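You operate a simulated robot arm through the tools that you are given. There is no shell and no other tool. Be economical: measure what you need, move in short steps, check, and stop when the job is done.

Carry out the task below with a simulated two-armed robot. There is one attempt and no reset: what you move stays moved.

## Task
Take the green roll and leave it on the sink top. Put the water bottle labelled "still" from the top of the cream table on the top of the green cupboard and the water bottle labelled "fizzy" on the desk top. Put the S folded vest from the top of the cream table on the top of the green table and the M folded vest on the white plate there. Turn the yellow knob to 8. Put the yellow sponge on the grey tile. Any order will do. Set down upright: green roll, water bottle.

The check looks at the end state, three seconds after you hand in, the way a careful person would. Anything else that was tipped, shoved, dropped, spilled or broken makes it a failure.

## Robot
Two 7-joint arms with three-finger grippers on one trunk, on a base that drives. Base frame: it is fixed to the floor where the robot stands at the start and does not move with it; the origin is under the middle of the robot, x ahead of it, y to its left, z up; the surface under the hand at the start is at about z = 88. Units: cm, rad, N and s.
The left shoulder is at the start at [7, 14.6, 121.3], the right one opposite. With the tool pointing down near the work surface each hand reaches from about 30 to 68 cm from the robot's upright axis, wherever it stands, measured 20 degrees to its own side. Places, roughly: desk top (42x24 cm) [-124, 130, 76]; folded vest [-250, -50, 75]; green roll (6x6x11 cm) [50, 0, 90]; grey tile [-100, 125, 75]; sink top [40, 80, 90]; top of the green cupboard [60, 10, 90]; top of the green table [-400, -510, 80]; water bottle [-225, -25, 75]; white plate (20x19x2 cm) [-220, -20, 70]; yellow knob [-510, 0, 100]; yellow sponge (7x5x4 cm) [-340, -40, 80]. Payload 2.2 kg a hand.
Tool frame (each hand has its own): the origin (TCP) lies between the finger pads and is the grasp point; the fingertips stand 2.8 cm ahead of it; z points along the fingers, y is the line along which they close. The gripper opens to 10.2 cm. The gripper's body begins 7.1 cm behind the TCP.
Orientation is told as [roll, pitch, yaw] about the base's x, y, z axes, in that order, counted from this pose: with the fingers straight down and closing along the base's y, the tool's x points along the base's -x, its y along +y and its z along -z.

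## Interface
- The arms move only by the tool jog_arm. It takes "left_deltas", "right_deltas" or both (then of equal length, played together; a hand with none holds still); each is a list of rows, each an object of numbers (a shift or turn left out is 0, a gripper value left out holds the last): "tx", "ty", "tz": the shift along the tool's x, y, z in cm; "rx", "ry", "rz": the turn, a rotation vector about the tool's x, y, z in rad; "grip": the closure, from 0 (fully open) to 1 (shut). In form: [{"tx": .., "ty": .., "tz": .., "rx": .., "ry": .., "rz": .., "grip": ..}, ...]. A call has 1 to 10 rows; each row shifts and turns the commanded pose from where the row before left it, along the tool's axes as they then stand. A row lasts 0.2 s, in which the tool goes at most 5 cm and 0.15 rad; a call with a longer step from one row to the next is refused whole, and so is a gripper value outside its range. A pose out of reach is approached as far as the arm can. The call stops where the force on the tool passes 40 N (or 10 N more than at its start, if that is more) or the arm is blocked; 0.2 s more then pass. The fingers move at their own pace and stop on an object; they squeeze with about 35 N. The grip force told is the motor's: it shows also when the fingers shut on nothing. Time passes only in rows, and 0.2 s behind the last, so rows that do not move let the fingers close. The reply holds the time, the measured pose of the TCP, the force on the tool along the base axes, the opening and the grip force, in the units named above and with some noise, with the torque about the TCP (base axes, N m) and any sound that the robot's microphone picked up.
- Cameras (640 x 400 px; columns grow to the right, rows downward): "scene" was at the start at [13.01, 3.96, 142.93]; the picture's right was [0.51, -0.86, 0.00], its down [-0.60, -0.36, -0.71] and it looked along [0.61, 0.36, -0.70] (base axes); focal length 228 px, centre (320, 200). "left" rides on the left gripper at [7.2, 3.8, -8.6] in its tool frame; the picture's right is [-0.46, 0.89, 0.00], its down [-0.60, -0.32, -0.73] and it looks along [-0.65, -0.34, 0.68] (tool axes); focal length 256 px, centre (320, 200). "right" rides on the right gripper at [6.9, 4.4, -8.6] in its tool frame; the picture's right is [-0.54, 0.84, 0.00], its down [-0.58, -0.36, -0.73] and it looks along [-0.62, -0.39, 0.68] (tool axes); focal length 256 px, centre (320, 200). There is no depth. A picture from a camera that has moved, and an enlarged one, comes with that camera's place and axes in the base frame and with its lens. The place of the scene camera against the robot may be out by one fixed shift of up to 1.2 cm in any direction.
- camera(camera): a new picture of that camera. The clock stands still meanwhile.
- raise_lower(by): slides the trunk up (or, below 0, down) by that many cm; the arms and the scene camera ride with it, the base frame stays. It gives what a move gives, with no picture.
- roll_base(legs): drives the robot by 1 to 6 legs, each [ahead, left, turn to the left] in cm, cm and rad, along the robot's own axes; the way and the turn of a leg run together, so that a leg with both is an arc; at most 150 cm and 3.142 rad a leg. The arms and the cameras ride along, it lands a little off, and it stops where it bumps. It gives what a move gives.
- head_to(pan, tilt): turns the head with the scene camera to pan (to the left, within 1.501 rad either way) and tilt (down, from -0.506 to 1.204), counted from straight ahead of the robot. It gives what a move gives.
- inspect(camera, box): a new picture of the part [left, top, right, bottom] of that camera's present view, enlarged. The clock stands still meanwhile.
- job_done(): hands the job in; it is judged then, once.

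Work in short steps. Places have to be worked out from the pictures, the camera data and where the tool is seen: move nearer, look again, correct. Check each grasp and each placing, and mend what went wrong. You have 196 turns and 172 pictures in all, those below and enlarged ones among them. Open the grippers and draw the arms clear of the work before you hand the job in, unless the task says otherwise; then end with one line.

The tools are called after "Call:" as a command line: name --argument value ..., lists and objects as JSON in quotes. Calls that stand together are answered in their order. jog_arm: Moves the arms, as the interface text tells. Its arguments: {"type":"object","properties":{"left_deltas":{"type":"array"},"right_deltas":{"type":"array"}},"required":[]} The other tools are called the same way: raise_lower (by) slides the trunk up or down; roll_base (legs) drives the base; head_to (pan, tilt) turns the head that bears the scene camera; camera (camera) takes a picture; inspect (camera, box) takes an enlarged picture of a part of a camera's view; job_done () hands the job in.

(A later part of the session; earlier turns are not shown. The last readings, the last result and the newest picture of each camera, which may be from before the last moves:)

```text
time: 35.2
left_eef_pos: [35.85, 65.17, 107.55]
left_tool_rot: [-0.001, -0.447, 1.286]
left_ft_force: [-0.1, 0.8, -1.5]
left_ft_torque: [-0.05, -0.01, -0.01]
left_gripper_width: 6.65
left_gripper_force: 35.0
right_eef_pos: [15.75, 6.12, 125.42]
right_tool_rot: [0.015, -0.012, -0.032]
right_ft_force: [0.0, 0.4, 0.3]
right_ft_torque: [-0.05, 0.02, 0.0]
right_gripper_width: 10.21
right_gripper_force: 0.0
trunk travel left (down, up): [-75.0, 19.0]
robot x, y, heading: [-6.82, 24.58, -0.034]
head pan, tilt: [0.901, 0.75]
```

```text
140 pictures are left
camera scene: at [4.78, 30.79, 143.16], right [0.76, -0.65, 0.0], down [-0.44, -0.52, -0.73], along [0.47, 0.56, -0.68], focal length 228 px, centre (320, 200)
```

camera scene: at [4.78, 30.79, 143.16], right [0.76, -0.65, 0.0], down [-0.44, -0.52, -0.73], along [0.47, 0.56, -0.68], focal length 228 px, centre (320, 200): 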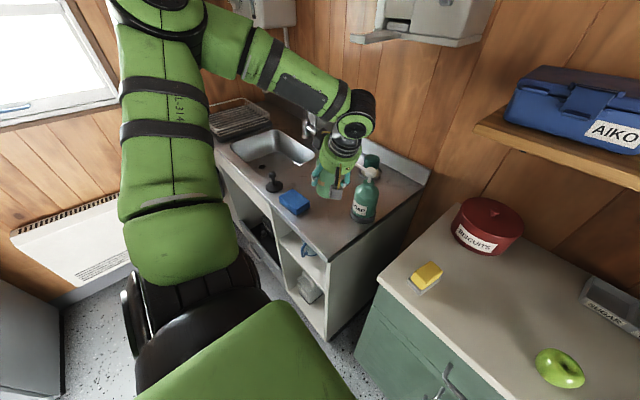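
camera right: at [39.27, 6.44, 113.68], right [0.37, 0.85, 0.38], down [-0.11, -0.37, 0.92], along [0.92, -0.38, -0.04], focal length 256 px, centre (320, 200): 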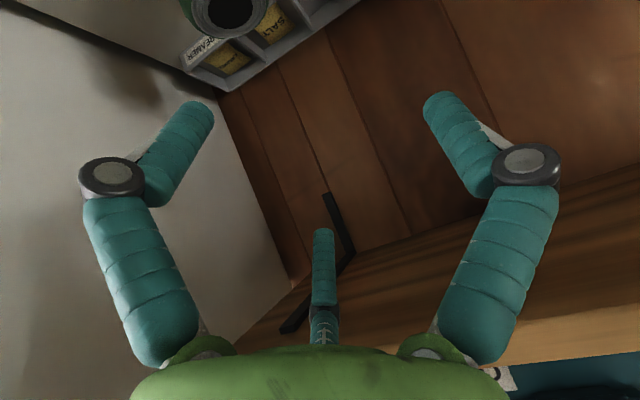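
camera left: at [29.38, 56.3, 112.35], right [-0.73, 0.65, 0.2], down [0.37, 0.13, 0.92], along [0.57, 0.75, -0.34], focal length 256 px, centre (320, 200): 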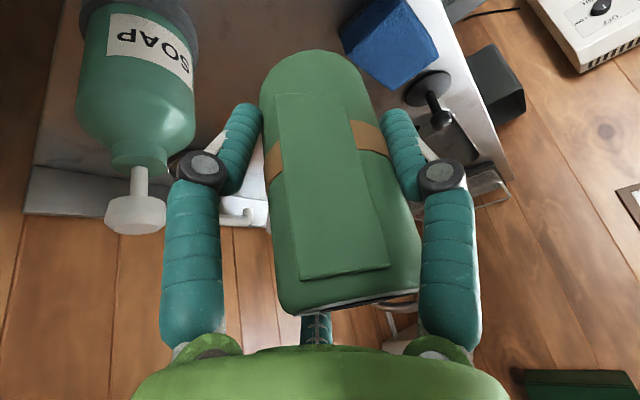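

The soap bottle is near (46.6, 61) and the sponge near (34, 79). I lower to about (34, 64), stopping short of the surface.

Call:
jog_arm --left_deltas '[{"tx": 1.95, "ty": 0.48, "tz": 2.76}, {"tx": 1.95, "ty": 0.48, "tz": 2.76}, {"tx": 1.95, "ty": 0.48, "tz": 2.76}]'

Call:
camera --camera "scene"

Call:
camera --camera "left"

```text
time: 36.0
left_eef_pos: [34.09, 63.99, 97.84]
left_tool_rot: [-0.002, -0.448, 1.285]
left_ft_force: [0.8, -0.5, -1.0]
left_ft_torque: [0.03, 0.01, 0.0]
left_gripper_width: 6.66
left_gripper_force: 35.4
right_eef_pos: [15.78, 5.99, 125.43]
right_tool_rot: [0.016, -0.013, -0.031]
right_ft_force: [0.1, -0.9, 0.0]
right_ft_torque: [-0.02, 0.0, 0.01]
right_gripper_width: 10.21
right_gripper_force: 0.2
trunk travel left (down, up): [-75.0, 19.0]
robot x, y, heading: [-7.2, 24.37, -0.028]
head pan, tilt: [0.901, 0.75]
```

```text
139 pictures are left
camera scene: at [4.78, 30.67, 143.17], right [0.76, -0.65, 0.0], down [-0.44, -0.52, -0.73], along [0.47, 0.56, -0.68], focal length 228 px, centre (320, 200)
```

scene: 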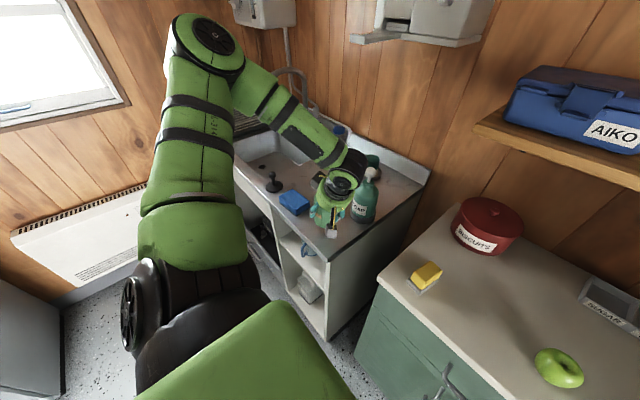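

```text
138 pictures are left
camera left: at [27.56, 55.14, 102.56], right [-0.73, 0.65, 0.2], down [0.37, 0.13, 0.92], along [0.57, 0.75, -0.33], focal length 256 px, centre (320, 200)
```

left: 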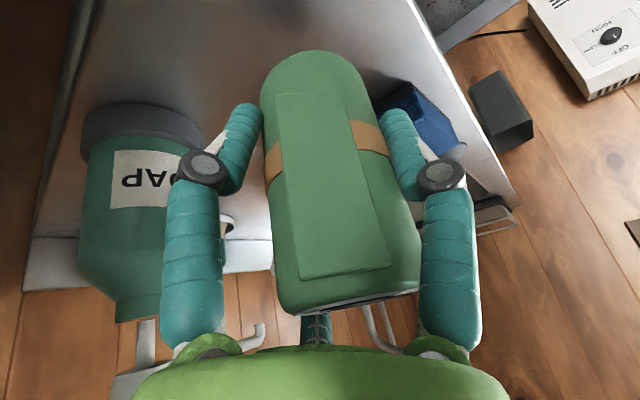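

I lower in small steps, watching the force.

Call:
jog_arm --left_deltas '[{"tx": 0.3, "tz": 0.63}, {"tx": 0.3, "tz": 0.63}]'

Call:
jog_arm --left_deltas '[{"tx": 0.26, "tz": 0.54}]'

```text
time: 36.6
left_eef_pos: [34.07, 63.84, 96.44]
left_tool_rot: [-0.002, -0.448, 1.287]
left_ft_force: [-0.8, 0.0, -0.7]
left_ft_torque: [0.01, -0.03, -0.01]
left_gripper_width: 6.68
left_gripper_force: 35.1
right_eef_pos: [15.81, 5.95, 125.33]
right_tool_rot: [0.016, -0.012, -0.03]
right_ft_force: [-0.9, 0.4, -0.7]
right_ft_torque: [-0.01, 0.01, 0.07]
right_gripper_width: 10.19
right_gripper_force: 0.1
trunk travel left (down, up): [-75.0, 19.0]
robot x, y, heading: [-6.66, 25.0, -0.033]
head pan, tilt: [0.901, 0.75]
```

```text
time: 37.0
left_eef_pos: [34.2, 63.92, 96.01]
left_tool_rot: [-0.003, -0.446, 1.288]
left_ft_force: [0.4, 0.9, -1.1]
left_ft_torque: [-0.03, 0.01, -0.02]
left_gripper_width: 6.64
left_gripper_force: 34.9
right_eef_pos: [15.82, 5.93, 125.51]
right_tool_rot: [0.014, -0.013, -0.031]
right_ft_force: [-0.8, 0.2, 0.3]
right_ft_torque: [0.03, 0.02, 0.0]
right_gripper_width: 10.22
right_gripper_force: 0.1
trunk travel left (down, up): [-75.0, 19.0]
robot x, y, heading: [-6.99, 24.48, -0.031]
head pan, tilt: [0.901, 0.75]
```

No contact yet, so I keep lowering.

Call:
jog_arm --left_deltas '[{"tx": 0.26, "tz": 0.54}]'

Call:
jog_arm --left_deltas '[{"tx": 0.26, "tz": 0.54}]'

Call:
jog_arm --left_deltas '[{"tx": 0.22, "tz": 0.45}]'

```text
time: 37.5
left_eef_pos: [34.22, 63.91, 95.4]
left_tool_rot: [-0.001, -0.447, 1.289]
left_ft_force: [0.1, 0.2, -1.5]
left_ft_torque: [0.01, 0.0, -0.03]
left_gripper_width: 6.66
left_gripper_force: 34.9
right_eef_pos: [15.84, 5.92, 125.34]
right_tool_rot: [0.016, -0.011, -0.032]
right_ft_force: [-0.6, 0.2, 0.5]
right_ft_torque: [0.03, 0.02, 0.01]
right_gripper_width: 10.2
right_gripper_force: 0.0
trunk travel left (down, up): [-75.0, 19.0]
robot x, y, heading: [-6.81, 24.52, -0.031]
head pan, tilt: [0.901, 0.75]
```

```text
time: 37.9
left_eef_pos: [34.23, 63.91, 94.85]
left_tool_rot: [-0.001, -0.448, 1.285]
left_ft_force: [-0.1, 0.6, -1.4]
left_ft_torque: [-0.02, 0.01, 0.02]
left_gripper_width: 6.65
left_gripper_force: 35.1
right_eef_pos: [15.85, 6.08, 125.53]
right_tool_rot: [0.017, -0.014, -0.031]
right_ft_force: [0.4, -0.9, 0.4]
right_ft_torque: [0.0, 0.0, 0.0]
right_gripper_width: 10.18
right_gripper_force: 0.1
trunk travel left (down, up): [-75.0, 19.0]
robot x, y, heading: [-6.8, 24.9, -0.03]
head pan, tilt: [0.901, 0.75]
```

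```text
time: 38.2
left_eef_pos: [34.31, 63.79, 94.47]
left_tool_rot: [-0.002, -0.447, 1.288]
left_ft_force: [0.2, -0.8, -0.8]
left_ft_torque: [-0.01, 0.02, -0.01]
left_gripper_width: 6.66
left_gripper_force: 34.5
right_eef_pos: [15.72, 5.84, 125.41]
right_tool_rot: [0.017, -0.013, -0.03]
right_ft_force: [0.4, 0.0, 0.3]
right_ft_torque: [0.01, 0.0, -0.01]
right_gripper_width: 10.23
right_gripper_force: 0.0
trunk travel left (down, up): [-75.0, 19.0]
robot x, y, heading: [-6.66, 24.61, -0.038]
head pan, tilt: [0.901, 0.75]
```

Call:
jog_arm --left_deltas '[{"tx": 0.17, "tz": 0.36}]'

Call:
jog_arm --left_deltas '[{"tx": 0.17, "tz": 0.36}]'

Call:
jog_arm --left_deltas '[{"tx": 0.17, "tz": 0.36}]'

Call:
camera --camera "left"

```text
time: 38.6
left_eef_pos: [34.05, 63.81, 93.98]
left_tool_rot: [-0.001, -0.449, 1.29]
left_ft_force: [-0.5, 0.2, 1.0]
left_ft_torque: [0.01, 0.02, 0.0]
left_gripper_width: 6.66
left_gripper_force: 34.8
right_eef_pos: [15.71, 5.91, 125.26]
right_tool_rot: [0.016, -0.013, -0.031]
right_ft_force: [-0.6, -1.0, 0.3]
right_ft_torque: [-0.01, -0.03, 0.02]
right_gripper_width: 10.2
right_gripper_force: 0.0
trunk travel left (down, up): [-75.0, 19.0]
robot x, y, heading: [-6.56, 24.58, -0.03]
head pan, tilt: [0.901, 0.75]
```

```text
time: 39.0
left_eef_pos: [34.18, 63.78, 94.01]
left_tool_rot: [-0.009, -0.456, 1.291]
left_ft_force: [-2.7, 1.1, 22.3]
left_ft_torque: [-0.16, 0.39, -0.05]
left_gripper_width: 6.65
left_gripper_force: 34.6
right_eef_pos: [15.47, 5.77, 125.56]
right_tool_rot: [0.018, -0.017, -0.032]
right_ft_force: [1.0, 0.3, 0.2]
right_ft_torque: [0.05, -0.02, -0.01]
right_gripper_width: 10.19
right_gripper_force: 0.0
trunk travel left (down, up): [-75.0, 19.0]
robot x, y, heading: [-6.59, 24.59, -0.031]
head pan, tilt: [0.901, 0.75]
```

```text
time: 39.5
left_eef_pos: [34.36, 63.77, 93.94]
left_tool_rot: [-0.011, -0.464, 1.289]
left_ft_force: [-8.1, -1.8, 25.7]
left_ft_torque: [-0.43, 0.83, -0.1]
left_gripper_width: 6.68
left_gripper_force: 35.0
right_eef_pos: [15.46, 5.61, 125.43]
right_tool_rot: [0.018, -0.019, -0.029]
right_ft_force: [-0.6, 0.4, 0.6]
right_ft_torque: [-0.01, 0.0, 0.03]
right_gripper_width: 10.19
right_gripper_force: 0.0
trunk travel left (down, up): [-75.0, 19.0]
robot x, y, heading: [-6.69, 24.4, -0.029]
head pan, tilt: [0.901, 0.75]
stopped in row 1 (left hand): the force on the tool passed its limit at 42 N (the readings are from after the stop); the commanded pose is now the measured one
```

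```text
137 pictures are left
camera left: at [27.69, 54.82, 98.48], right [-0.73, 0.65, 0.2], down [0.36, 0.12, 0.93], along [0.58, 0.75, -0.32], focal length 256 px, centre (320, 200)
```

left: 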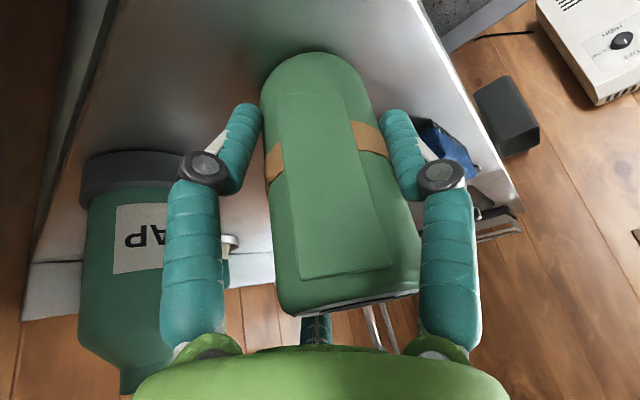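

The roll has touched down. I relieve the pressure, open moderately (the soap bottle is close by) and withdraw along the tool axis.

Call:
jog_arm --left_deltas '[{"tx": -0.1, "tz": -0.2}, {"grip": 0.5}, {"grip": 0.18}, {"grip": 0.18}]'

Call:
camera --camera "left"

```text
time: 40.5
left_eef_pos: [34.55, 63.8, 93.87]
left_tool_rot: [-0.007, -0.459, 1.29]
left_ft_force: [1.1, -0.7, 0.7]
left_ft_torque: [-0.02, 0.03, 0.01]
left_gripper_width: 8.36
left_gripper_force: 0.2
right_eef_pos: [15.77, 5.98, 125.45]
right_tool_rot: [0.016, -0.014, -0.031]
right_ft_force: [-0.4, -0.1, 0.0]
right_ft_torque: [0.01, -0.05, 0.0]
right_gripper_width: 10.2
right_gripper_force: 0.1
trunk travel left (down, up): [-75.0, 19.0]
robot x, y, heading: [-6.92, 24.83, -0.031]
head pan, tilt: [0.901, 0.75]
```

```text
136 pictures are left
camera left: at [27.91, 55.03, 98.43], right [-0.73, 0.65, 0.2], down [0.36, 0.12, 0.93], along [0.58, 0.75, -0.32], focal length 256 px, centre (320, 200)
```

left: 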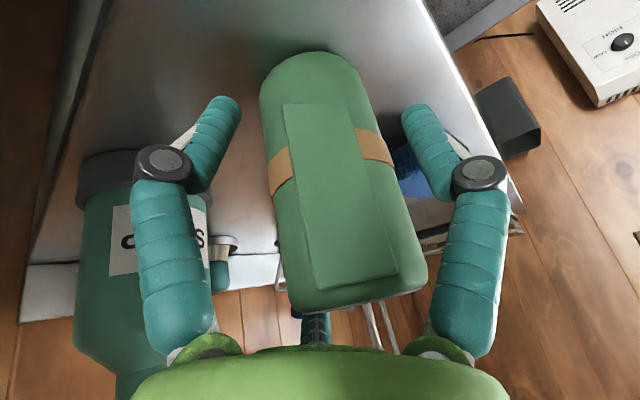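

The fingers are free, so I withdraw along the tool axis.

Call:
jog_arm --left_deltas '[{"tz": -3.5}, {"tz": -4}, {"tz": -4}, {"tz": -4}, {"tz": -4}]'

Call:
camera --camera "left"

Call:
camera --camera "scene"

```text
time: 41.7
left_eef_pos: [31.93, 55.39, 111.38]
left_tool_rot: [-0.007, -0.459, 1.288]
left_ft_force: [0.0, -0.1, 0.5]
left_ft_torque: [0.01, -0.05, 0.0]
left_gripper_width: 8.37
left_gripper_force: 0.1
right_eef_pos: [15.68, 5.78, 125.47]
right_tool_rot: [0.018, -0.016, -0.032]
right_ft_force: [-1.0, 0.3, 0.2]
right_ft_torque: [0.01, -0.06, -0.04]
right_gripper_width: 10.21
right_gripper_force: 0.1
trunk travel left (down, up): [-75.0, 19.0]
robot x, y, heading: [-6.76, 24.91, -0.036]
head pan, tilt: [0.901, 0.75]
```

```text
135 pictures are left
camera left: at [25.39, 46.66, 116.08], right [-0.73, 0.65, 0.2], down [0.36, 0.12, 0.93], along [0.58, 0.75, -0.32], focal length 256 px, centre (320, 200)
```

left: 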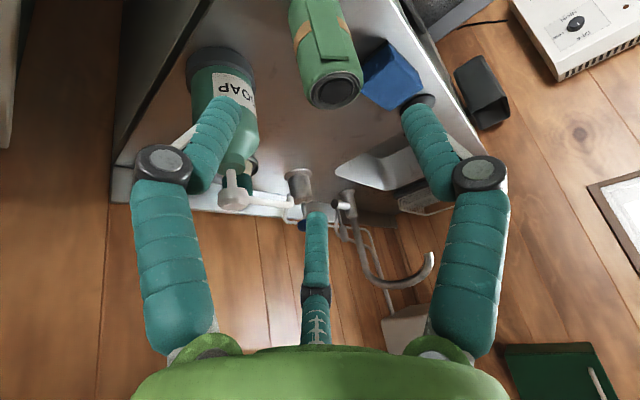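

```text
134 pictures are left
camera scene: at [4.56, 30.45, 143.18], right [0.76, -0.65, 0.0], down [-0.44, -0.52, -0.73], along [0.47, 0.56, -0.68], focal length 228 px, centre (320, 200)
```

scene: 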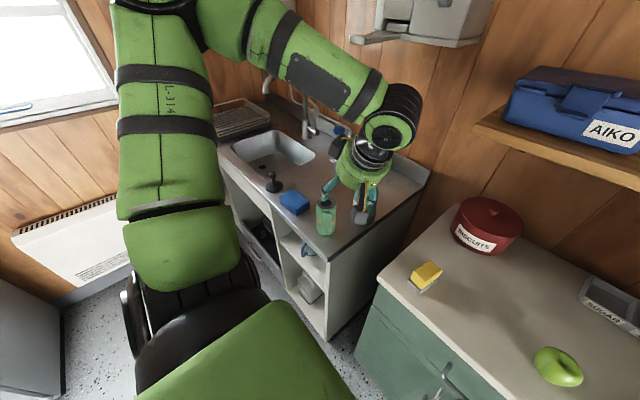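

The roll stands on the sink top. I straighten the left tool, back away from the counters and survey the room.

Call:
jog_arm --left_deltas '[{"ry": 0.15, "grip": 0}, {"ry": 0.15}, {"ry": 0.15}, {"rz": 0.15, "tx": 1, "ty": 2}, {"rz": 0.15, "tx": 2}, {"rz": 0.15, "tx": 2}, {"rz": 0.15, "tx": 2}, {"rz": 0.15}, {"rz": 0.15}, {"rz": 0.15}]'

Call:
roll_base --legs '[[-40, 0, 0]]'

Call:
head_to --pan 1.5 --tilt 0.35

Call:
camera --camera "scene"

Call:
head_to --pan -1.5 --tilt 0.35

Call:
camera --camera "scene"

```text
time: 43.9
left_eef_pos: [26.39, 50.34, 111.26]
left_tool_rot: [0.004, -0.009, 0.231]
left_ft_force: [-0.5, -0.7, -0.2]
left_ft_torque: [0.0, -0.01, -0.04]
left_gripper_width: 10.19
left_gripper_force: 0.1
right_eef_pos: [15.66, 5.94, 125.45]
right_tool_rot: [0.016, -0.014, -0.029]
right_ft_force: [-0.2, 0.7, -0.5]
right_ft_torque: [0.0, 0.01, -0.02]
right_gripper_width: 10.2
right_gripper_force: 0.0
trunk travel left (down, up): [-75.0, 19.0]
robot x, y, heading: [-7.29, 24.92, -0.033]
head pan, tilt: [0.901, 0.75]
```

```text
time: 46.4
left_eef_pos: [-13.11, 51.38, 110.96]
left_tool_rot: [0.004, -0.009, 0.228]
left_ft_force: [1.0, -0.8, 0.2]
left_ft_torque: [0.0, -0.04, -0.03]
left_gripper_width: 10.19
left_gripper_force: 0.1
right_eef_pos: [-23.98, 7.15, 125.32]
right_tool_rot: [0.016, -0.011, -0.037]
right_ft_force: [-0.6, 0.0, 0.1]
right_ft_torque: [0.01, -0.01, 0.0]
right_gripper_width: 10.22
right_gripper_force: 0.1
trunk travel left (down, up): [-75.0, 19.0]
robot x, y, heading: [-46.51, 26.15, -0.044]
head pan, tilt: [0.901, 0.75]
```

```text
time: 47.4
left_eef_pos: [-13.09, 51.46, 111.22]
left_tool_rot: [0.003, -0.01, 0.227]
left_ft_force: [-0.2, -0.2, 0.7]
left_ft_torque: [0.01, 0.03, 0.02]
left_gripper_width: 10.19
left_gripper_force: 0.1
right_eef_pos: [-24.03, 7.21, 125.51]
right_tool_rot: [0.017, -0.011, -0.037]
right_ft_force: [0.6, -0.5, 0.1]
right_ft_torque: [0.0, 0.01, 0.0]
right_gripper_width: 10.19
right_gripper_force: 0.0
trunk travel left (down, up): [-75.0, 19.0]
robot x, y, heading: [-46.44, 26.45, -0.037]
head pan, tilt: [1.499, 0.351]
```

```text
133 pictures are left
camera scene: at [-39.37, 34.96, 146.73], right [0.99, -0.11, 0.0], down [-0.04, -0.34, -0.94], along [0.1, 0.93, -0.34], focal length 228 px, centre (320, 200)
```

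scene: 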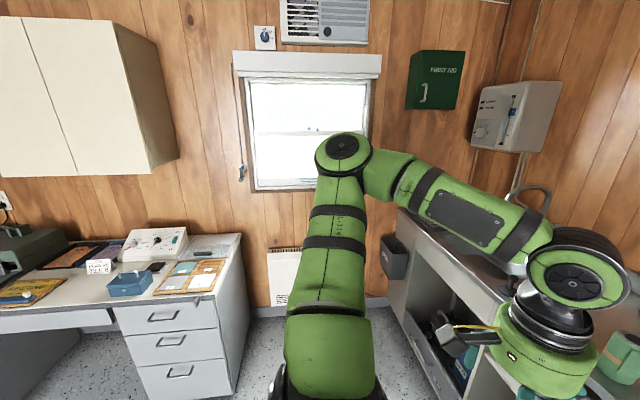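

```text
time: 50.0
left_eef_pos: [-13.15, 51.48, 111.14]
left_tool_rot: [0.005, -0.011, 0.229]
left_ft_force: [-0.1, 0.1, -0.2]
left_ft_torque: [0.02, 0.01, 0.03]
left_gripper_width: 10.21
left_gripper_force: 0.0
right_eef_pos: [-24.11, 7.09, 125.44]
right_tool_rot: [0.013, -0.013, -0.037]
right_ft_force: [0.2, -0.4, 0.7]
right_ft_torque: [-0.01, 0.02, -0.02]
right_gripper_width: 10.21
right_gripper_force: 0.1
trunk travel left (down, up): [-75.0, 19.0]
robot x, y, heading: [-46.25, 26.03, -0.042]
head pan, tilt: [-1.499, 0.351]
```

```text
132 pictures are left
camera scene: at [-40.13, 16.4, 146.73], right [-1.0, -0.03, 0.0], down [-0.01, 0.34, -0.94], along [0.03, -0.94, -0.34], focal length 228 px, centre (320, 200)
```

scene: 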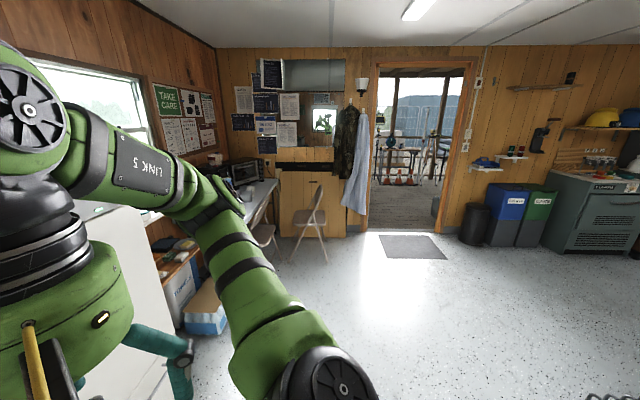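

The room is a site office, with the desk to the left and a doorway to the south. I turn around to look west.

Call:
roll_base --legs '[[0, 0, 3.1]]'

Call:
head_to --pan 0 --tilt 0.35

Call:
camera --camera "scene"

Call:
head_to --pan -1.0 --tilt 0.5

Call:
camera --camera "scene"

```text
time: 57.5
left_eef_pos: [-81.86, 3.83, 111.19]
left_tool_rot: [0.003, -0.01, -3.0]
left_ft_force: [-0.1, 0.6, 0.1]
left_ft_torque: [0.0, -0.03, -0.04]
left_gripper_width: 10.21
left_gripper_force: 0.0
right_eef_pos: [-66.98, 46.98, 125.43]
right_tool_rot: [0.014, -0.012, 3.016]
right_ft_force: [-0.2, 1.2, -0.2]
right_ft_torque: [-0.03, -0.01, -0.02]
right_gripper_width: 10.19
right_gripper_force: 0.2
trunk travel left (down, up): [-75.0, 19.0]
robot x, y, heading: [-46.54, 26.19, 3.015]
head pan, tilt: [-1.499, 0.351]
```

```text
time: 59.1
left_eef_pos: [-81.82, 3.73, 111.28]
left_tool_rot: [0.003, -0.012, -3.001]
left_ft_force: [-0.8, 0.2, -0.2]
left_ft_torque: [-0.01, -0.03, -0.01]
left_gripper_width: 10.2
left_gripper_force: 0.0
right_eef_pos: [-67.01, 47.03, 125.46]
right_tool_rot: [0.014, -0.013, 3.016]
right_ft_force: [-0.7, 0.6, -0.8]
right_ft_torque: [0.01, 0.04, 0.01]
right_gripper_width: 10.18
right_gripper_force: 0.1
trunk travel left (down, up): [-75.0, 19.0]
robot x, y, heading: [-46.29, 26.19, 3.015]
head pan, tilt: [0.0, 0.351]
```

```text
131 pictures are left
camera scene: at [-59.63, 27.74, 146.73], right [0.13, 0.99, 0.0], down [0.34, -0.04, -0.94], along [-0.93, 0.12, -0.34], focal length 228 px, centre (320, 200)
```

scene: 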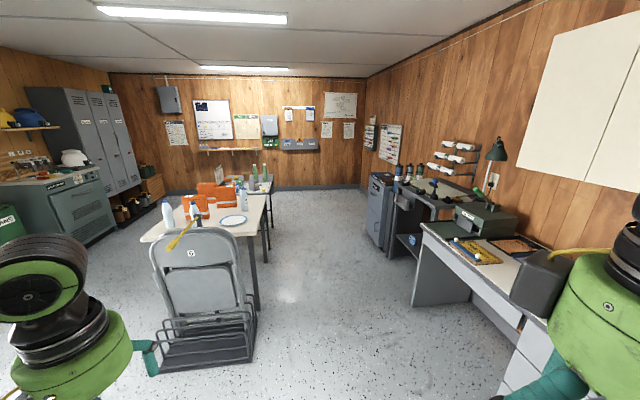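

```text
time: 60.4
left_eef_pos: [-81.87, 3.74, 111.19]
left_tool_rot: [0.004, -0.01, -3.0]
left_ft_force: [1.4, -0.2, 1.1]
left_ft_torque: [0.0, 0.01, 0.01]
left_gripper_width: 10.19
left_gripper_force: 0.0
right_eef_pos: [-66.93, 46.86, 125.44]
right_tool_rot: [0.015, -0.012, 3.017]
right_ft_force: [0.4, 0.4, 0.3]
right_ft_torque: [-0.01, -0.07, 0.0]
right_gripper_width: 10.19
right_gripper_force: 0.1
trunk travel left (down, up): [-75.0, 19.0]
robot x, y, heading: [-46.51, 25.84, 3.015]
head pan, tilt: [-1.0, 0.499]
```

```text
130 pictures are left
camera scene: at [-54.31, 34.76, 145.37], right [0.9, 0.43, 0.0], down [0.21, -0.43, -0.88], along [-0.38, 0.79, -0.48], focal length 228 px, centre (320, 200)
```

scene: 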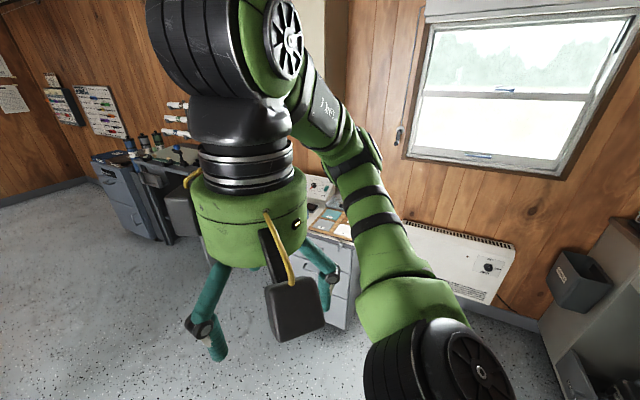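

The cream table is ahead with bottles, a plate and orange vests on it. I enlarge that part.

Call:
head_to --pan 0.1 --tilt 0.35

Call:
inspect --camera "scene" --box '[130, 150, 310, 280]'

Call:
inspect --camera "scene" --box '[370, 110, 590, 270]'

```text
time: 61.7
left_eef_pos: [-81.84, 3.74, 111.14]
left_tool_rot: [0.004, -0.011, -3.001]
left_ft_force: [0.1, -0.9, 0.8]
left_ft_torque: [-0.01, -0.01, 0.0]
left_gripper_width: 10.19
left_gripper_force: 0.0
right_eef_pos: [-67.01, 46.8, 125.34]
right_tool_rot: [0.015, -0.012, 3.016]
right_ft_force: [-0.5, 0.0, 0.0]
right_ft_torque: [0.02, 0.0, -0.01]
right_gripper_width: 10.16
right_gripper_force: 0.1
trunk travel left (down, up): [-75.0, 19.0]
robot x, y, heading: [-46.63, 25.92, 3.012]
head pan, tilt: [0.099, 0.351]
```

```text
3.08 times, centred on (220, 215) of scene
camera zoom: at [-59.71, 26.81, 146.73], right [0.03, 1.0, 0.0], down [0.34, -0.01, -0.94], along [-0.94, 0.03, -0.34], focal length 703 px, centre (628, 154)
```

zoom: 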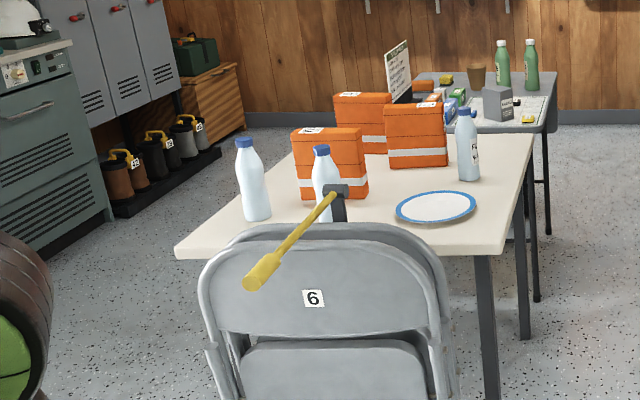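

```text
2.50 times, centred on (480, 190) of scene
camera zoom: at [-59.71, 26.81, 146.73], right [0.03, 1.0, 0.0], down [0.34, -0.01, -0.94], along [-0.94, 0.03, -0.34], focal length 571 px, centre (-80, 225)
```

zoom: 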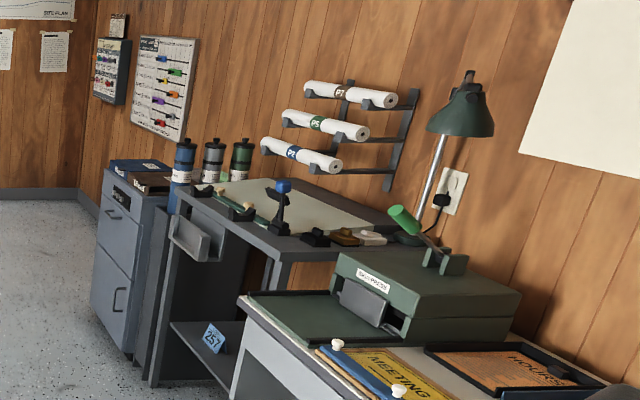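

The cream table spans x -277..-197, y -67..3. I drive to its north side and face it.

Call:
roll_base --legs '[[150, 0, 0], [33, 0, 0], [0, 0, 1.7]]'

Call:
head_to --pan 0 --tilt 0.65

Call:
camera --camera "scene"

```text
time: 75.1
left_eef_pos: [-200.09, 18.22, 111.25]
left_tool_rot: [0.003, -0.009, -1.27]
left_ft_force: [-0.7, -0.4, 0.8]
left_ft_torque: [0.02, 0.02, -0.02]
left_gripper_width: 10.2
left_gripper_force: 0.0
right_eef_pos: [-244.95, 26.15, 125.43]
right_tool_rot: [0.015, -0.013, -1.538]
right_ft_force: [0.0, 0.0, 0.3]
right_ft_torque: [-0.02, 0.01, 0.0]
right_gripper_width: 10.2
right_gripper_force: 0.1
trunk travel left (down, up): [-75.0, 19.0]
robot x, y, heading: [-227.91, 50.02, -1.539]
head pan, tilt: [0.099, 0.351]
```

```text
time: 75.9
left_eef_pos: [-200.06, 18.22, 111.13]
left_tool_rot: [0.003, -0.01, -1.272]
left_ft_force: [-0.5, -0.9, 0.0]
left_ft_torque: [-0.02, -0.03, -0.01]
left_gripper_width: 10.2
left_gripper_force: 0.1
right_eef_pos: [-244.97, 26.14, 125.38]
right_tool_rot: [0.014, -0.012, -1.538]
right_ft_force: [0.5, 0.2, -1.0]
right_ft_torque: [0.0, 0.01, 0.02]
right_gripper_width: 10.22
right_gripper_force: 0.1
trunk travel left (down, up): [-75.0, 19.0]
robot x, y, heading: [-227.85, 49.69, -1.538]
head pan, tilt: [0.0, 0.649]
```

```text
127 pictures are left
camera scene: at [-226.28, 35.82, 144.04], right [-1.0, -0.03, 0.0], down [-0.02, 0.6, -0.8], along [0.03, -0.8, -0.6], focal length 228 px, centre (320, 200)
```

scene: 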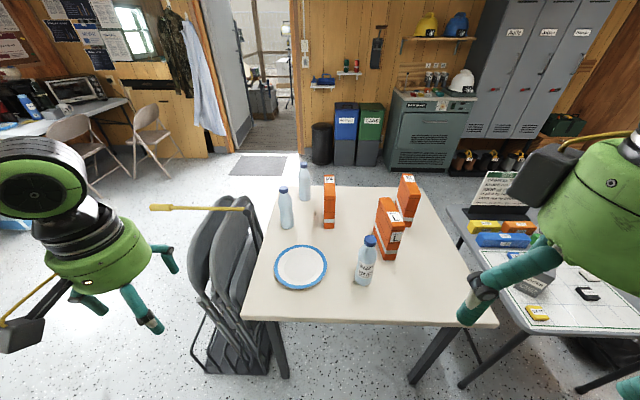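

Call:
inspect --camera "scene" --box '[260, 140, 440, 250]'

Call:
inspect --camera "scene" --box '[330, 200, 430, 300]'

Call:
inspect --camera "scene" --box '[440, 160, 640, 360]'

```text
3.56 times, centred on (350, 195) of scene
camera zoom: at [-226.28, 35.82, 144.04], right [-1.0, -0.03, 0.0], down [-0.02, 0.6, -0.8], along [0.03, -0.8, -0.6], focal length 812 px, centre (213, 218)
```

zoom: 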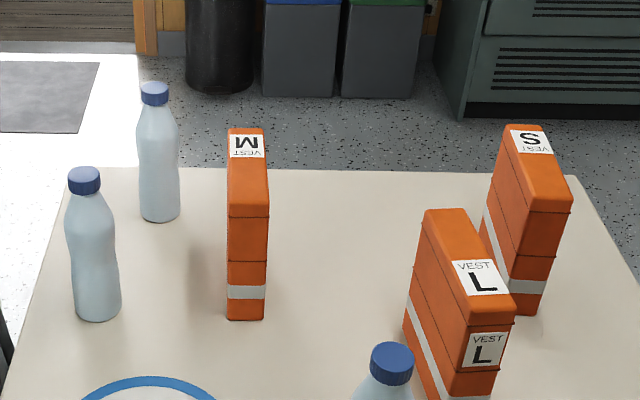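

```text
4.00 times, centred on (380, 250) of scene
camera zoom: at [-226.28, 35.82, 144.04], right [-1.0, -0.03, 0.0], down [-0.02, 0.6, -0.8], along [0.03, -0.8, -0.6], focal length 913 px, centre (80, 0)
```

zoom: 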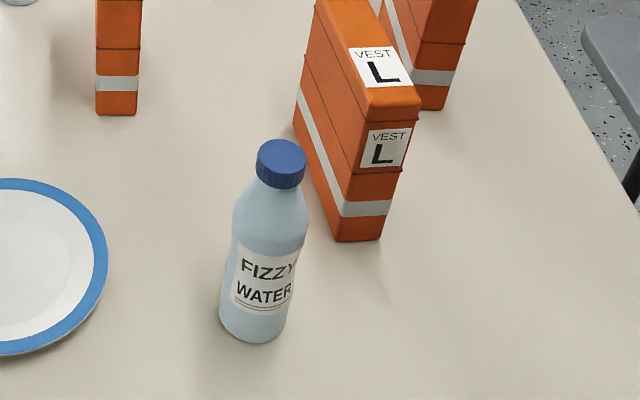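

```text
2.00 times, centred on (540, 260) of scene
camera zoom: at [-226.28, 35.82, 144.04], right [-1.0, -0.03, 0.0], down [-0.02, 0.6, -0.8], along [0.03, -0.8, -0.6], focal length 457 px, centre (-120, 80)
```

zoom: 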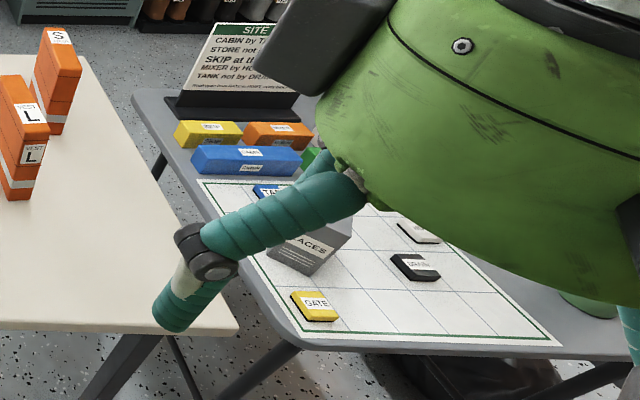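

Fizzy is at about (-239, -10); the vests are M at (-226, -44), L, and S at the back. The other two bottles hide their labels. I take fizzy first with the right hand, tilted 1 rad forward.

Call:
jog_arm --right_deltas '[{"tx": -4.7, "ty": 1}, {"tx": -4.7, "ty": 1}, {"tx": -4.7, "ty": 1}, {"ry": -0.143}, {"ry": -0.143}, {"ry": -0.143}, {"ry": -0.143}, {"ry": -0.143}, {"ry": -0.143}, {"ry": -0.142}]'

Call:
camera --camera "right"

Call:
camera --camera "scene"

```text
time: 78.1
left_eef_pos: [-199.94, 18.3, 111.19]
left_tool_rot: [0.004, -0.011, -1.271]
left_ft_force: [-0.1, -0.6, 0.0]
left_ft_torque: [-0.01, 0.02, 0.0]
left_gripper_width: 10.22
left_gripper_force: 0.0
right_eef_pos: [-240.6, 10.47, 127.9]
right_tool_rot: [0.028, -1.012, -1.56]
right_ft_force: [-0.7, -0.3, -0.1]
right_ft_torque: [0.02, 0.02, -0.02]
right_gripper_width: 10.21
right_gripper_force: 0.1
right hand out of reach, approached as far as the arm can: row 10
trunk travel left (down, up): [-75.0, 19.0]
robot x, y, heading: [-227.67, 49.64, -1.54]
head pan, tilt: [0.0, 0.649]
```

```text
123 pictures are left
camera right: at [-236.53, 21.67, 126.74], right [0.85, -0.25, 0.47], down [-0.39, 0.3, 0.87], along [-0.36, -0.92, 0.16], focal length 256 px, centre (320, 200)
```

right: 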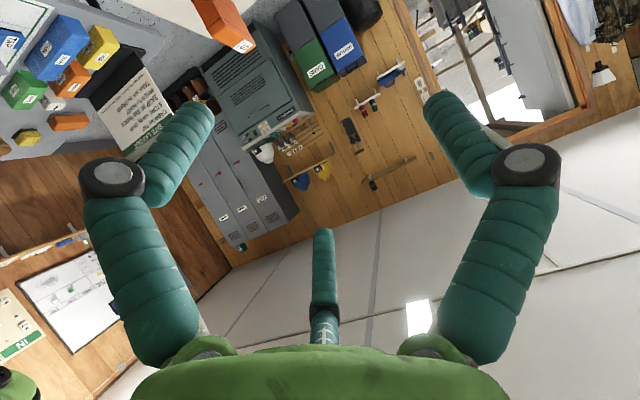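

```text
122 pictures are left
camera scene: at [-226.2, 35.79, 144.03], right [-1.0, -0.03, 0.0], down [-0.02, 0.6, -0.8], along [0.03, -0.8, -0.6], focal length 228 px, centre (320, 200)
```

scene: 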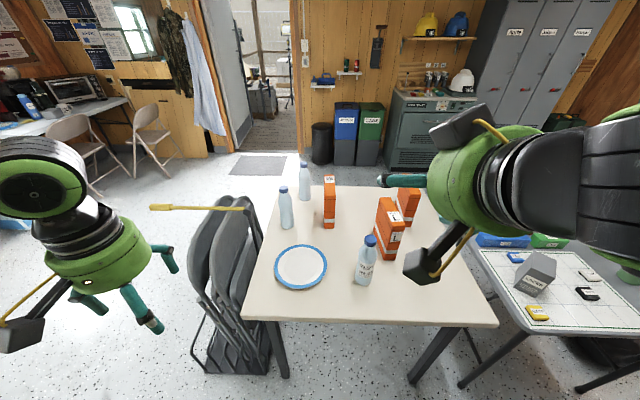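

I lower the trunk 20 cm, then bring the hand to 12 cm short of the bottle.

Call:
raise_lower --by -20

Call:
jog_arm --right_deltas '[{"tx": 1.8, "ty": 0.2, "tz": 3.5}, {"tx": 1.8, "ty": 0.2, "tz": 3.5}, {"tx": 1.8, "ty": 0.2, "tz": 3.5}, {"tx": 1.8, "ty": 0.2, "tz": 3.5}, {"tx": 1.8, "ty": 0.2, "tz": 3.5}]'

Call:
camera --camera "right"

Call:
camera --camera "scene"

```text
time: 80.3
left_eef_pos: [-200.0, 18.26, 91.13]
left_tool_rot: [0.004, -0.011, -1.27]
left_ft_force: [-0.3, -0.3, -0.2]
left_ft_torque: [0.0, 0.04, 0.01]
left_gripper_width: 10.18
left_gripper_force: 0.0
right_eef_pos: [-240.68, 10.5, 107.92]
right_tool_rot: [0.028, -1.01, -1.559]
right_ft_force: [0.6, 0.7, 0.5]
right_ft_torque: [-0.01, 0.0, 0.03]
right_gripper_width: 10.22
right_gripper_force: 0.1
trunk travel left (down, up): [-55.0, 39.0]
robot x, y, heading: [-228.06, 50.09, -1.536]
head pan, tilt: [0.0, 0.649]
```

```text
time: 81.5
left_eef_pos: [-200.02, 18.2, 91.2]
left_tool_rot: [0.004, -0.008, -1.27]
left_ft_force: [0.8, -0.5, 0.0]
left_ft_torque: [0.03, 0.02, 0.02]
left_gripper_width: 10.19
left_gripper_force: 0.1
right_eef_pos: [-238.4, -0.42, 91.7]
right_tool_rot: [0.028, -1.011, -1.559]
right_ft_force: [-0.1, 0.1, -0.2]
right_ft_torque: [-0.01, -0.01, 0.02]
right_gripper_width: 10.17
right_gripper_force: 0.1
right hand out of reach, approached as far as the arm can: row 1, 2
trunk travel left (down, up): [-55.0, 39.0]
robot x, y, heading: [-227.86, 49.76, -1.54]
head pan, tilt: [0.0, 0.649]
```

```text
121 pictures are left
camera right: at [-234.45, 10.73, 90.68], right [0.85, -0.26, 0.47], down [-0.39, 0.3, 0.87], along [-0.36, -0.92, 0.16], focal length 256 px, centre (320, 200)
```

right: 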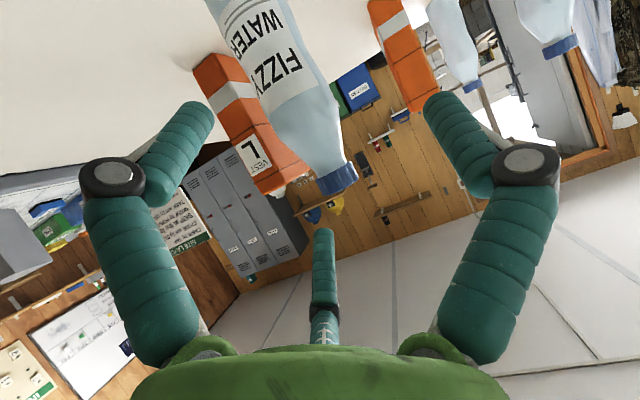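

```text
120 pictures are left
camera scene: at [-226.31, 35.74, 124.02], right [-1.0, -0.03, 0.0], down [-0.02, 0.6, -0.8], along [0.03, -0.8, -0.61], focal length 228 px, centre (320, 200)
```

scene: 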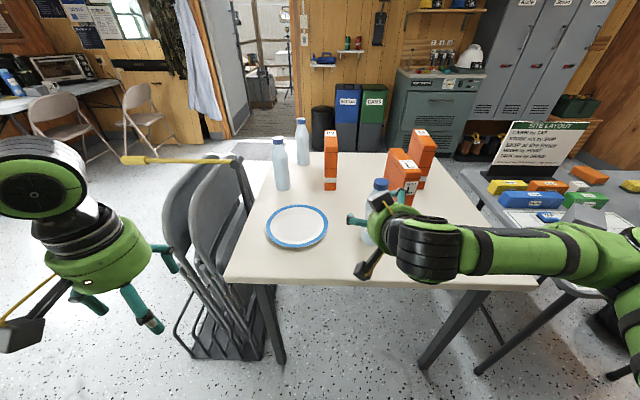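

The bottle's axis reads (-240, -10). I shift sideways, advance to z about 84.5 and close.

Call:
jog_arm --right_deltas '[{"ty": -1.8}, {"tx": 0.25, "tz": 3}, {"tx": 0.25, "tz": 3}, {"tx": 0.25, "tz": 3}, {"tx": 0.25, "tz": 2.9}]'

Call:
camera --camera "right"

```text
time: 82.7
left_eef_pos: [-200.03, 18.13, 91.16]
left_tool_rot: [0.003, -0.009, -1.271]
left_ft_force: [-0.2, 0.2, 0.3]
left_ft_torque: [0.01, 0.0, -0.01]
left_gripper_width: 10.19
left_gripper_force: 0.0
right_eef_pos: [-240.0, -9.98, 84.48]
right_tool_rot: [0.029, -1.008, -1.561]
right_ft_force: [1.1, 0.1, 0.3]
right_ft_torque: [0.0, -0.02, -0.02]
right_gripper_width: 10.15
right_gripper_force: 0.0
trunk travel left (down, up): [-55.0, 39.0]
robot x, y, heading: [-227.4, 49.35, -1.537]
head pan, tilt: [0.0, 0.649]
```

```text
119 pictures are left
camera right: at [-235.95, 1.1, 83.31], right [0.85, -0.26, 0.46], down [-0.39, 0.3, 0.87], along [-0.36, -0.92, 0.15], focal length 256 px, centre (320, 200)
```

right: 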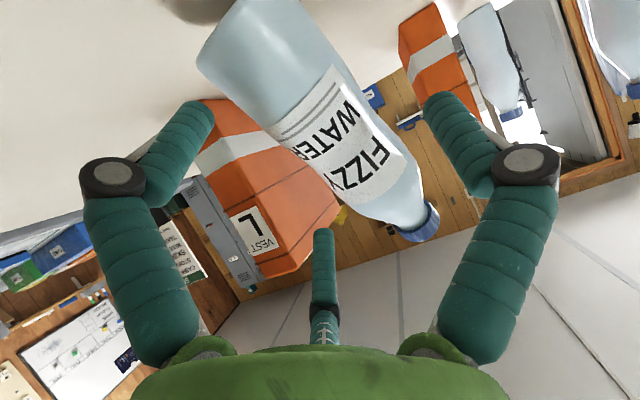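

The bottle is centred between the fingers. I close and lift a little.

Call:
jog_arm --right_deltas '[{"grip": 1}, {"grip": 1}, {"grip": 1}, {"tx": -1.7, "tz": -1.06}, {"tx": -3.4, "tz": -2.1}]'

Call:
camera --camera "right"

Call:
camera --camera "scene"

```text
time: 83.9
left_eef_pos: [-200.07, 18.43, 91.17]
left_tool_rot: [0.004, -0.009, -1.27]
left_ft_force: [-0.1, -0.2, 0.1]
left_ft_torque: [-0.03, 0.02, -0.01]
left_gripper_width: 10.2
left_gripper_force: 0.0
right_eef_pos: [-239.93, -9.89, 90.45]
right_tool_rot: [0.027, -1.01, -1.56]
right_ft_force: [-0.3, 0.4, -0.1]
right_ft_torque: [0.04, 0.04, -0.02]
right_gripper_width: 0.2
right_gripper_force: 31.4
trunk travel left (down, up): [-55.0, 39.0]
robot x, y, heading: [-227.81, 49.69, -1.535]
head pan, tilt: [0.0, 0.649]
```

```text
118 pictures are left
camera right: at [-235.94, 1.28, 89.35], right [0.85, -0.26, 0.46], down [-0.39, 0.3, 0.87], along [-0.36, -0.92, 0.16], focal length 256 px, centre (320, 200)
```

right: 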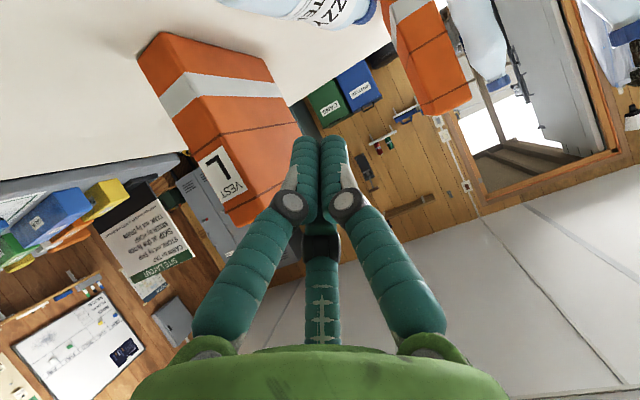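

```text
117 pictures are left
camera scene: at [-226.26, 35.88, 124.03], right [-1.0, -0.03, 0.0], down [-0.02, 0.6, -0.8], along [0.03, -0.8, -0.6], focal length 228 px, centre (320, 200)
```

scene: 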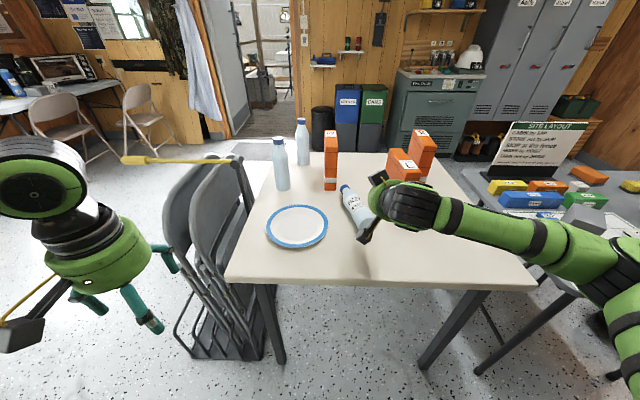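

The bottle squeezed out and tipped over on the table. I need to see exactly how it lies.

Call:
inspect --camera "scene" --box '[290, 160, 430, 260]'

Call:
jog_arm --right_deltas '[{"tz": -4}, {"tz": -4, "grip": 0}, {"tx": -3, "tz": -2}, {"tx": -3, "tz": -2}]'

Call:
camera --camera "right"

Call:
camera --camera "scene"

```text
4.00 times, centred on (360, 210) of scene
camera zoom: at [-226.26, 35.88, 124.03], right [-1.0, -0.03, 0.0], down [-0.02, 0.6, -0.8], along [0.03, -0.8, -0.6], focal length 913 px, centre (160, 160)
```

zoom: 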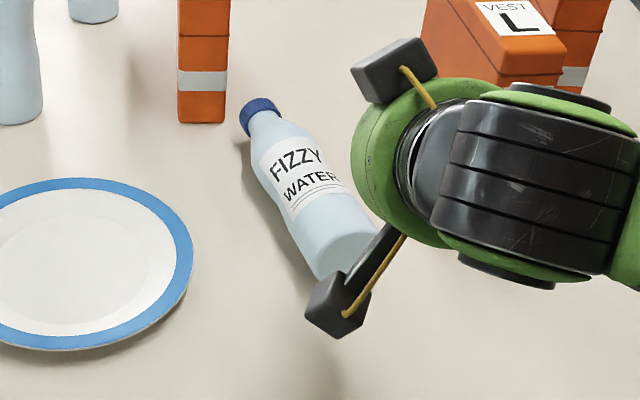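

```text
time: 84.9
left_eef_pos: [-199.9, 18.39, 91.21]
left_tool_rot: [0.004, -0.01, -1.271]
left_ft_force: [0.5, -0.8, 0.8]
left_ft_torque: [-0.01, 0.0, 0.0]
left_gripper_width: 10.21
left_gripper_force: 0.0
right_eef_pos: [-240.41, -3.14, 102.1]
right_tool_rot: [0.029, -1.01, -1.561]
right_ft_force: [1.1, 1.0, 0.2]
right_ft_torque: [-0.02, 0.0, -0.01]
right_gripper_width: 10.21
right_gripper_force: 0.1
trunk travel left (down, up): [-55.0, 39.0]
robot x, y, heading: [-227.64, 49.45, -1.544]
head pan, tilt: [0.0, 0.649]
```

```text
115 pictures are left
camera right: at [-236.34, 8.06, 101.02], right [0.85, -0.26, 0.46], down [-0.39, 0.3, 0.87], along [-0.36, -0.92, 0.16], focal length 256 px, centre (320, 200)
```

right: 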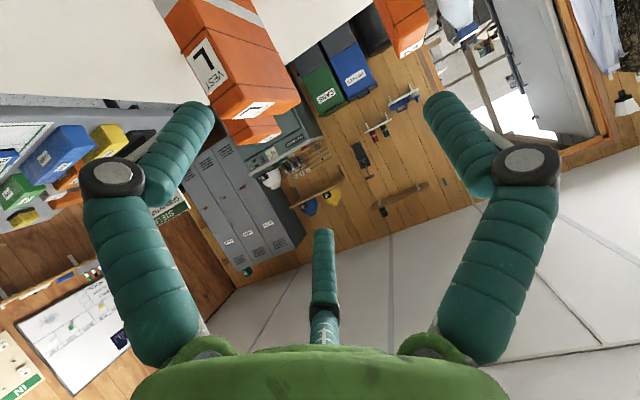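

```text
114 pictures are left
camera scene: at [-226.25, 35.88, 124.03], right [-1.0, -0.03, 0.0], down [-0.02, 0.6, -0.8], along [0.03, -0.8, -0.6], focal length 228 px, centre (320, 200)
```

scene: 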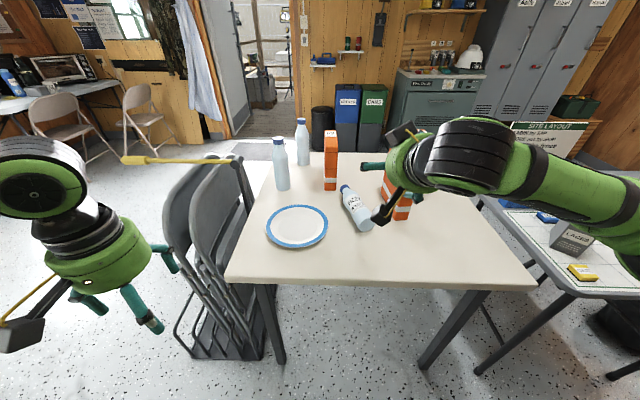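

The bottle lies with its base near (-238, -15) and its cap near (-232.5, -32); I had ignored its radius when I judged the depth. I'll grip it from above across its axis and tilt it upright later. First I drive 10 cm closer, with the left hand raised and the right tool pointing down.

Call:
jog_arm --left_deltas '[{"tz": -4}, {"tz": -4}, {"tz": -4}, {}, {}, {}, {}, {}, {}, {}]' --right_deltas '[{"ry": 0.143}, {"ry": 0.143}, {"ry": 0.143}, {"ry": 0.143}, {"ry": 0.143}, {"ry": 0.143}, {"ry": 0.143}, {"rz": -0.15}, {"rz": -0.15}, {}]'

Call:
roll_base --legs '[[11, 0, 0]]'

Call:
camera --camera "right"

Call:
camera --camera "scene"

```text
time: 87.1
left_eef_pos: [-200.25, 18.27, 103.22]
left_tool_rot: [0.003, -0.011, -1.27]
left_ft_force: [0.6, 0.1, 0.8]
left_ft_torque: [0.02, 0.0, -0.02]
left_gripper_width: 10.16
left_gripper_force: 0.1
right_eef_pos: [-240.31, -3.03, 102.11]
right_tool_rot: [0.011, -0.015, -1.236]
right_ft_force: [-0.2, -0.3, -0.3]
right_ft_torque: [0.01, -0.04, -0.01]
right_gripper_width: 10.22
right_gripper_force: 0.0
trunk travel left (down, up): [-55.0, 39.0]
robot x, y, heading: [-227.52, 49.6, -1.542]
head pan, tilt: [0.0, 0.649]
```

```text
time: 88.2
left_eef_pos: [-199.82, 7.61, 103.26]
left_tool_rot: [0.003, -0.011, -1.27]
left_ft_force: [1.2, 0.2, 0.1]
left_ft_torque: [0.0, -0.01, 0.01]
left_gripper_width: 10.19
left_gripper_force: 0.2
right_eef_pos: [-239.9, -13.78, 102.18]
right_tool_rot: [0.01, -0.017, -1.237]
right_ft_force: [0.5, 0.8, 0.9]
right_ft_torque: [0.01, -0.01, -0.03]
right_gripper_width: 10.21
right_gripper_force: 0.1
trunk travel left (down, up): [-55.0, 39.0]
robot x, y, heading: [-227.3, 39.13, -1.535]
head pan, tilt: [0.0, 0.649]
```

```text
113 pictures are left
camera right: at [-238.24, -5.77, 110.8], right [0.97, -0.23, 0.02], down [-0.17, -0.66, 0.74], along [-0.15, -0.72, -0.68], focal length 256 px, centre (320, 200)
```

right: 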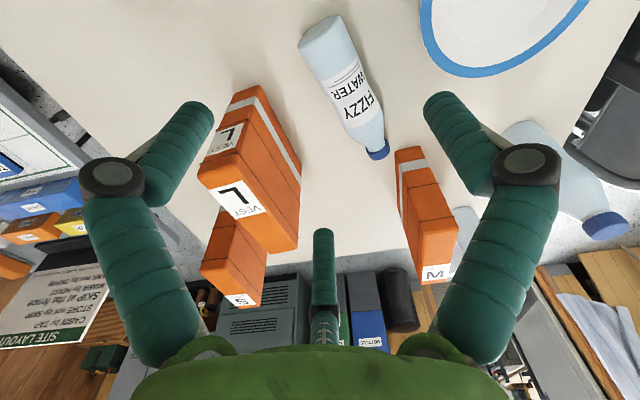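

```text
112 pictures are left
camera scene: at [-225.92, 25.13, 124.04], right [-1.0, -0.03, 0.0], down [-0.02, 0.6, -0.8], along [0.03, -0.8, -0.6], focal length 228 px, centre (320, 200)
```

scene: 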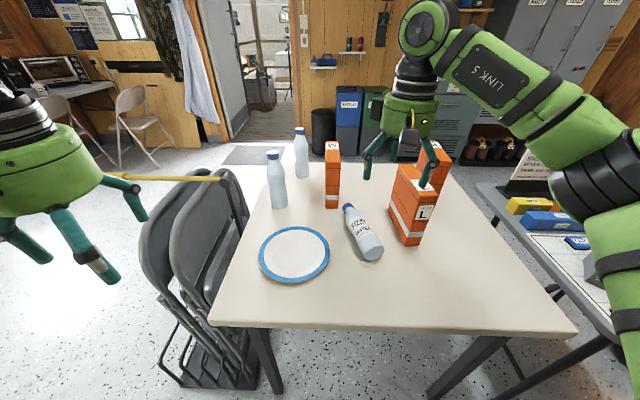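

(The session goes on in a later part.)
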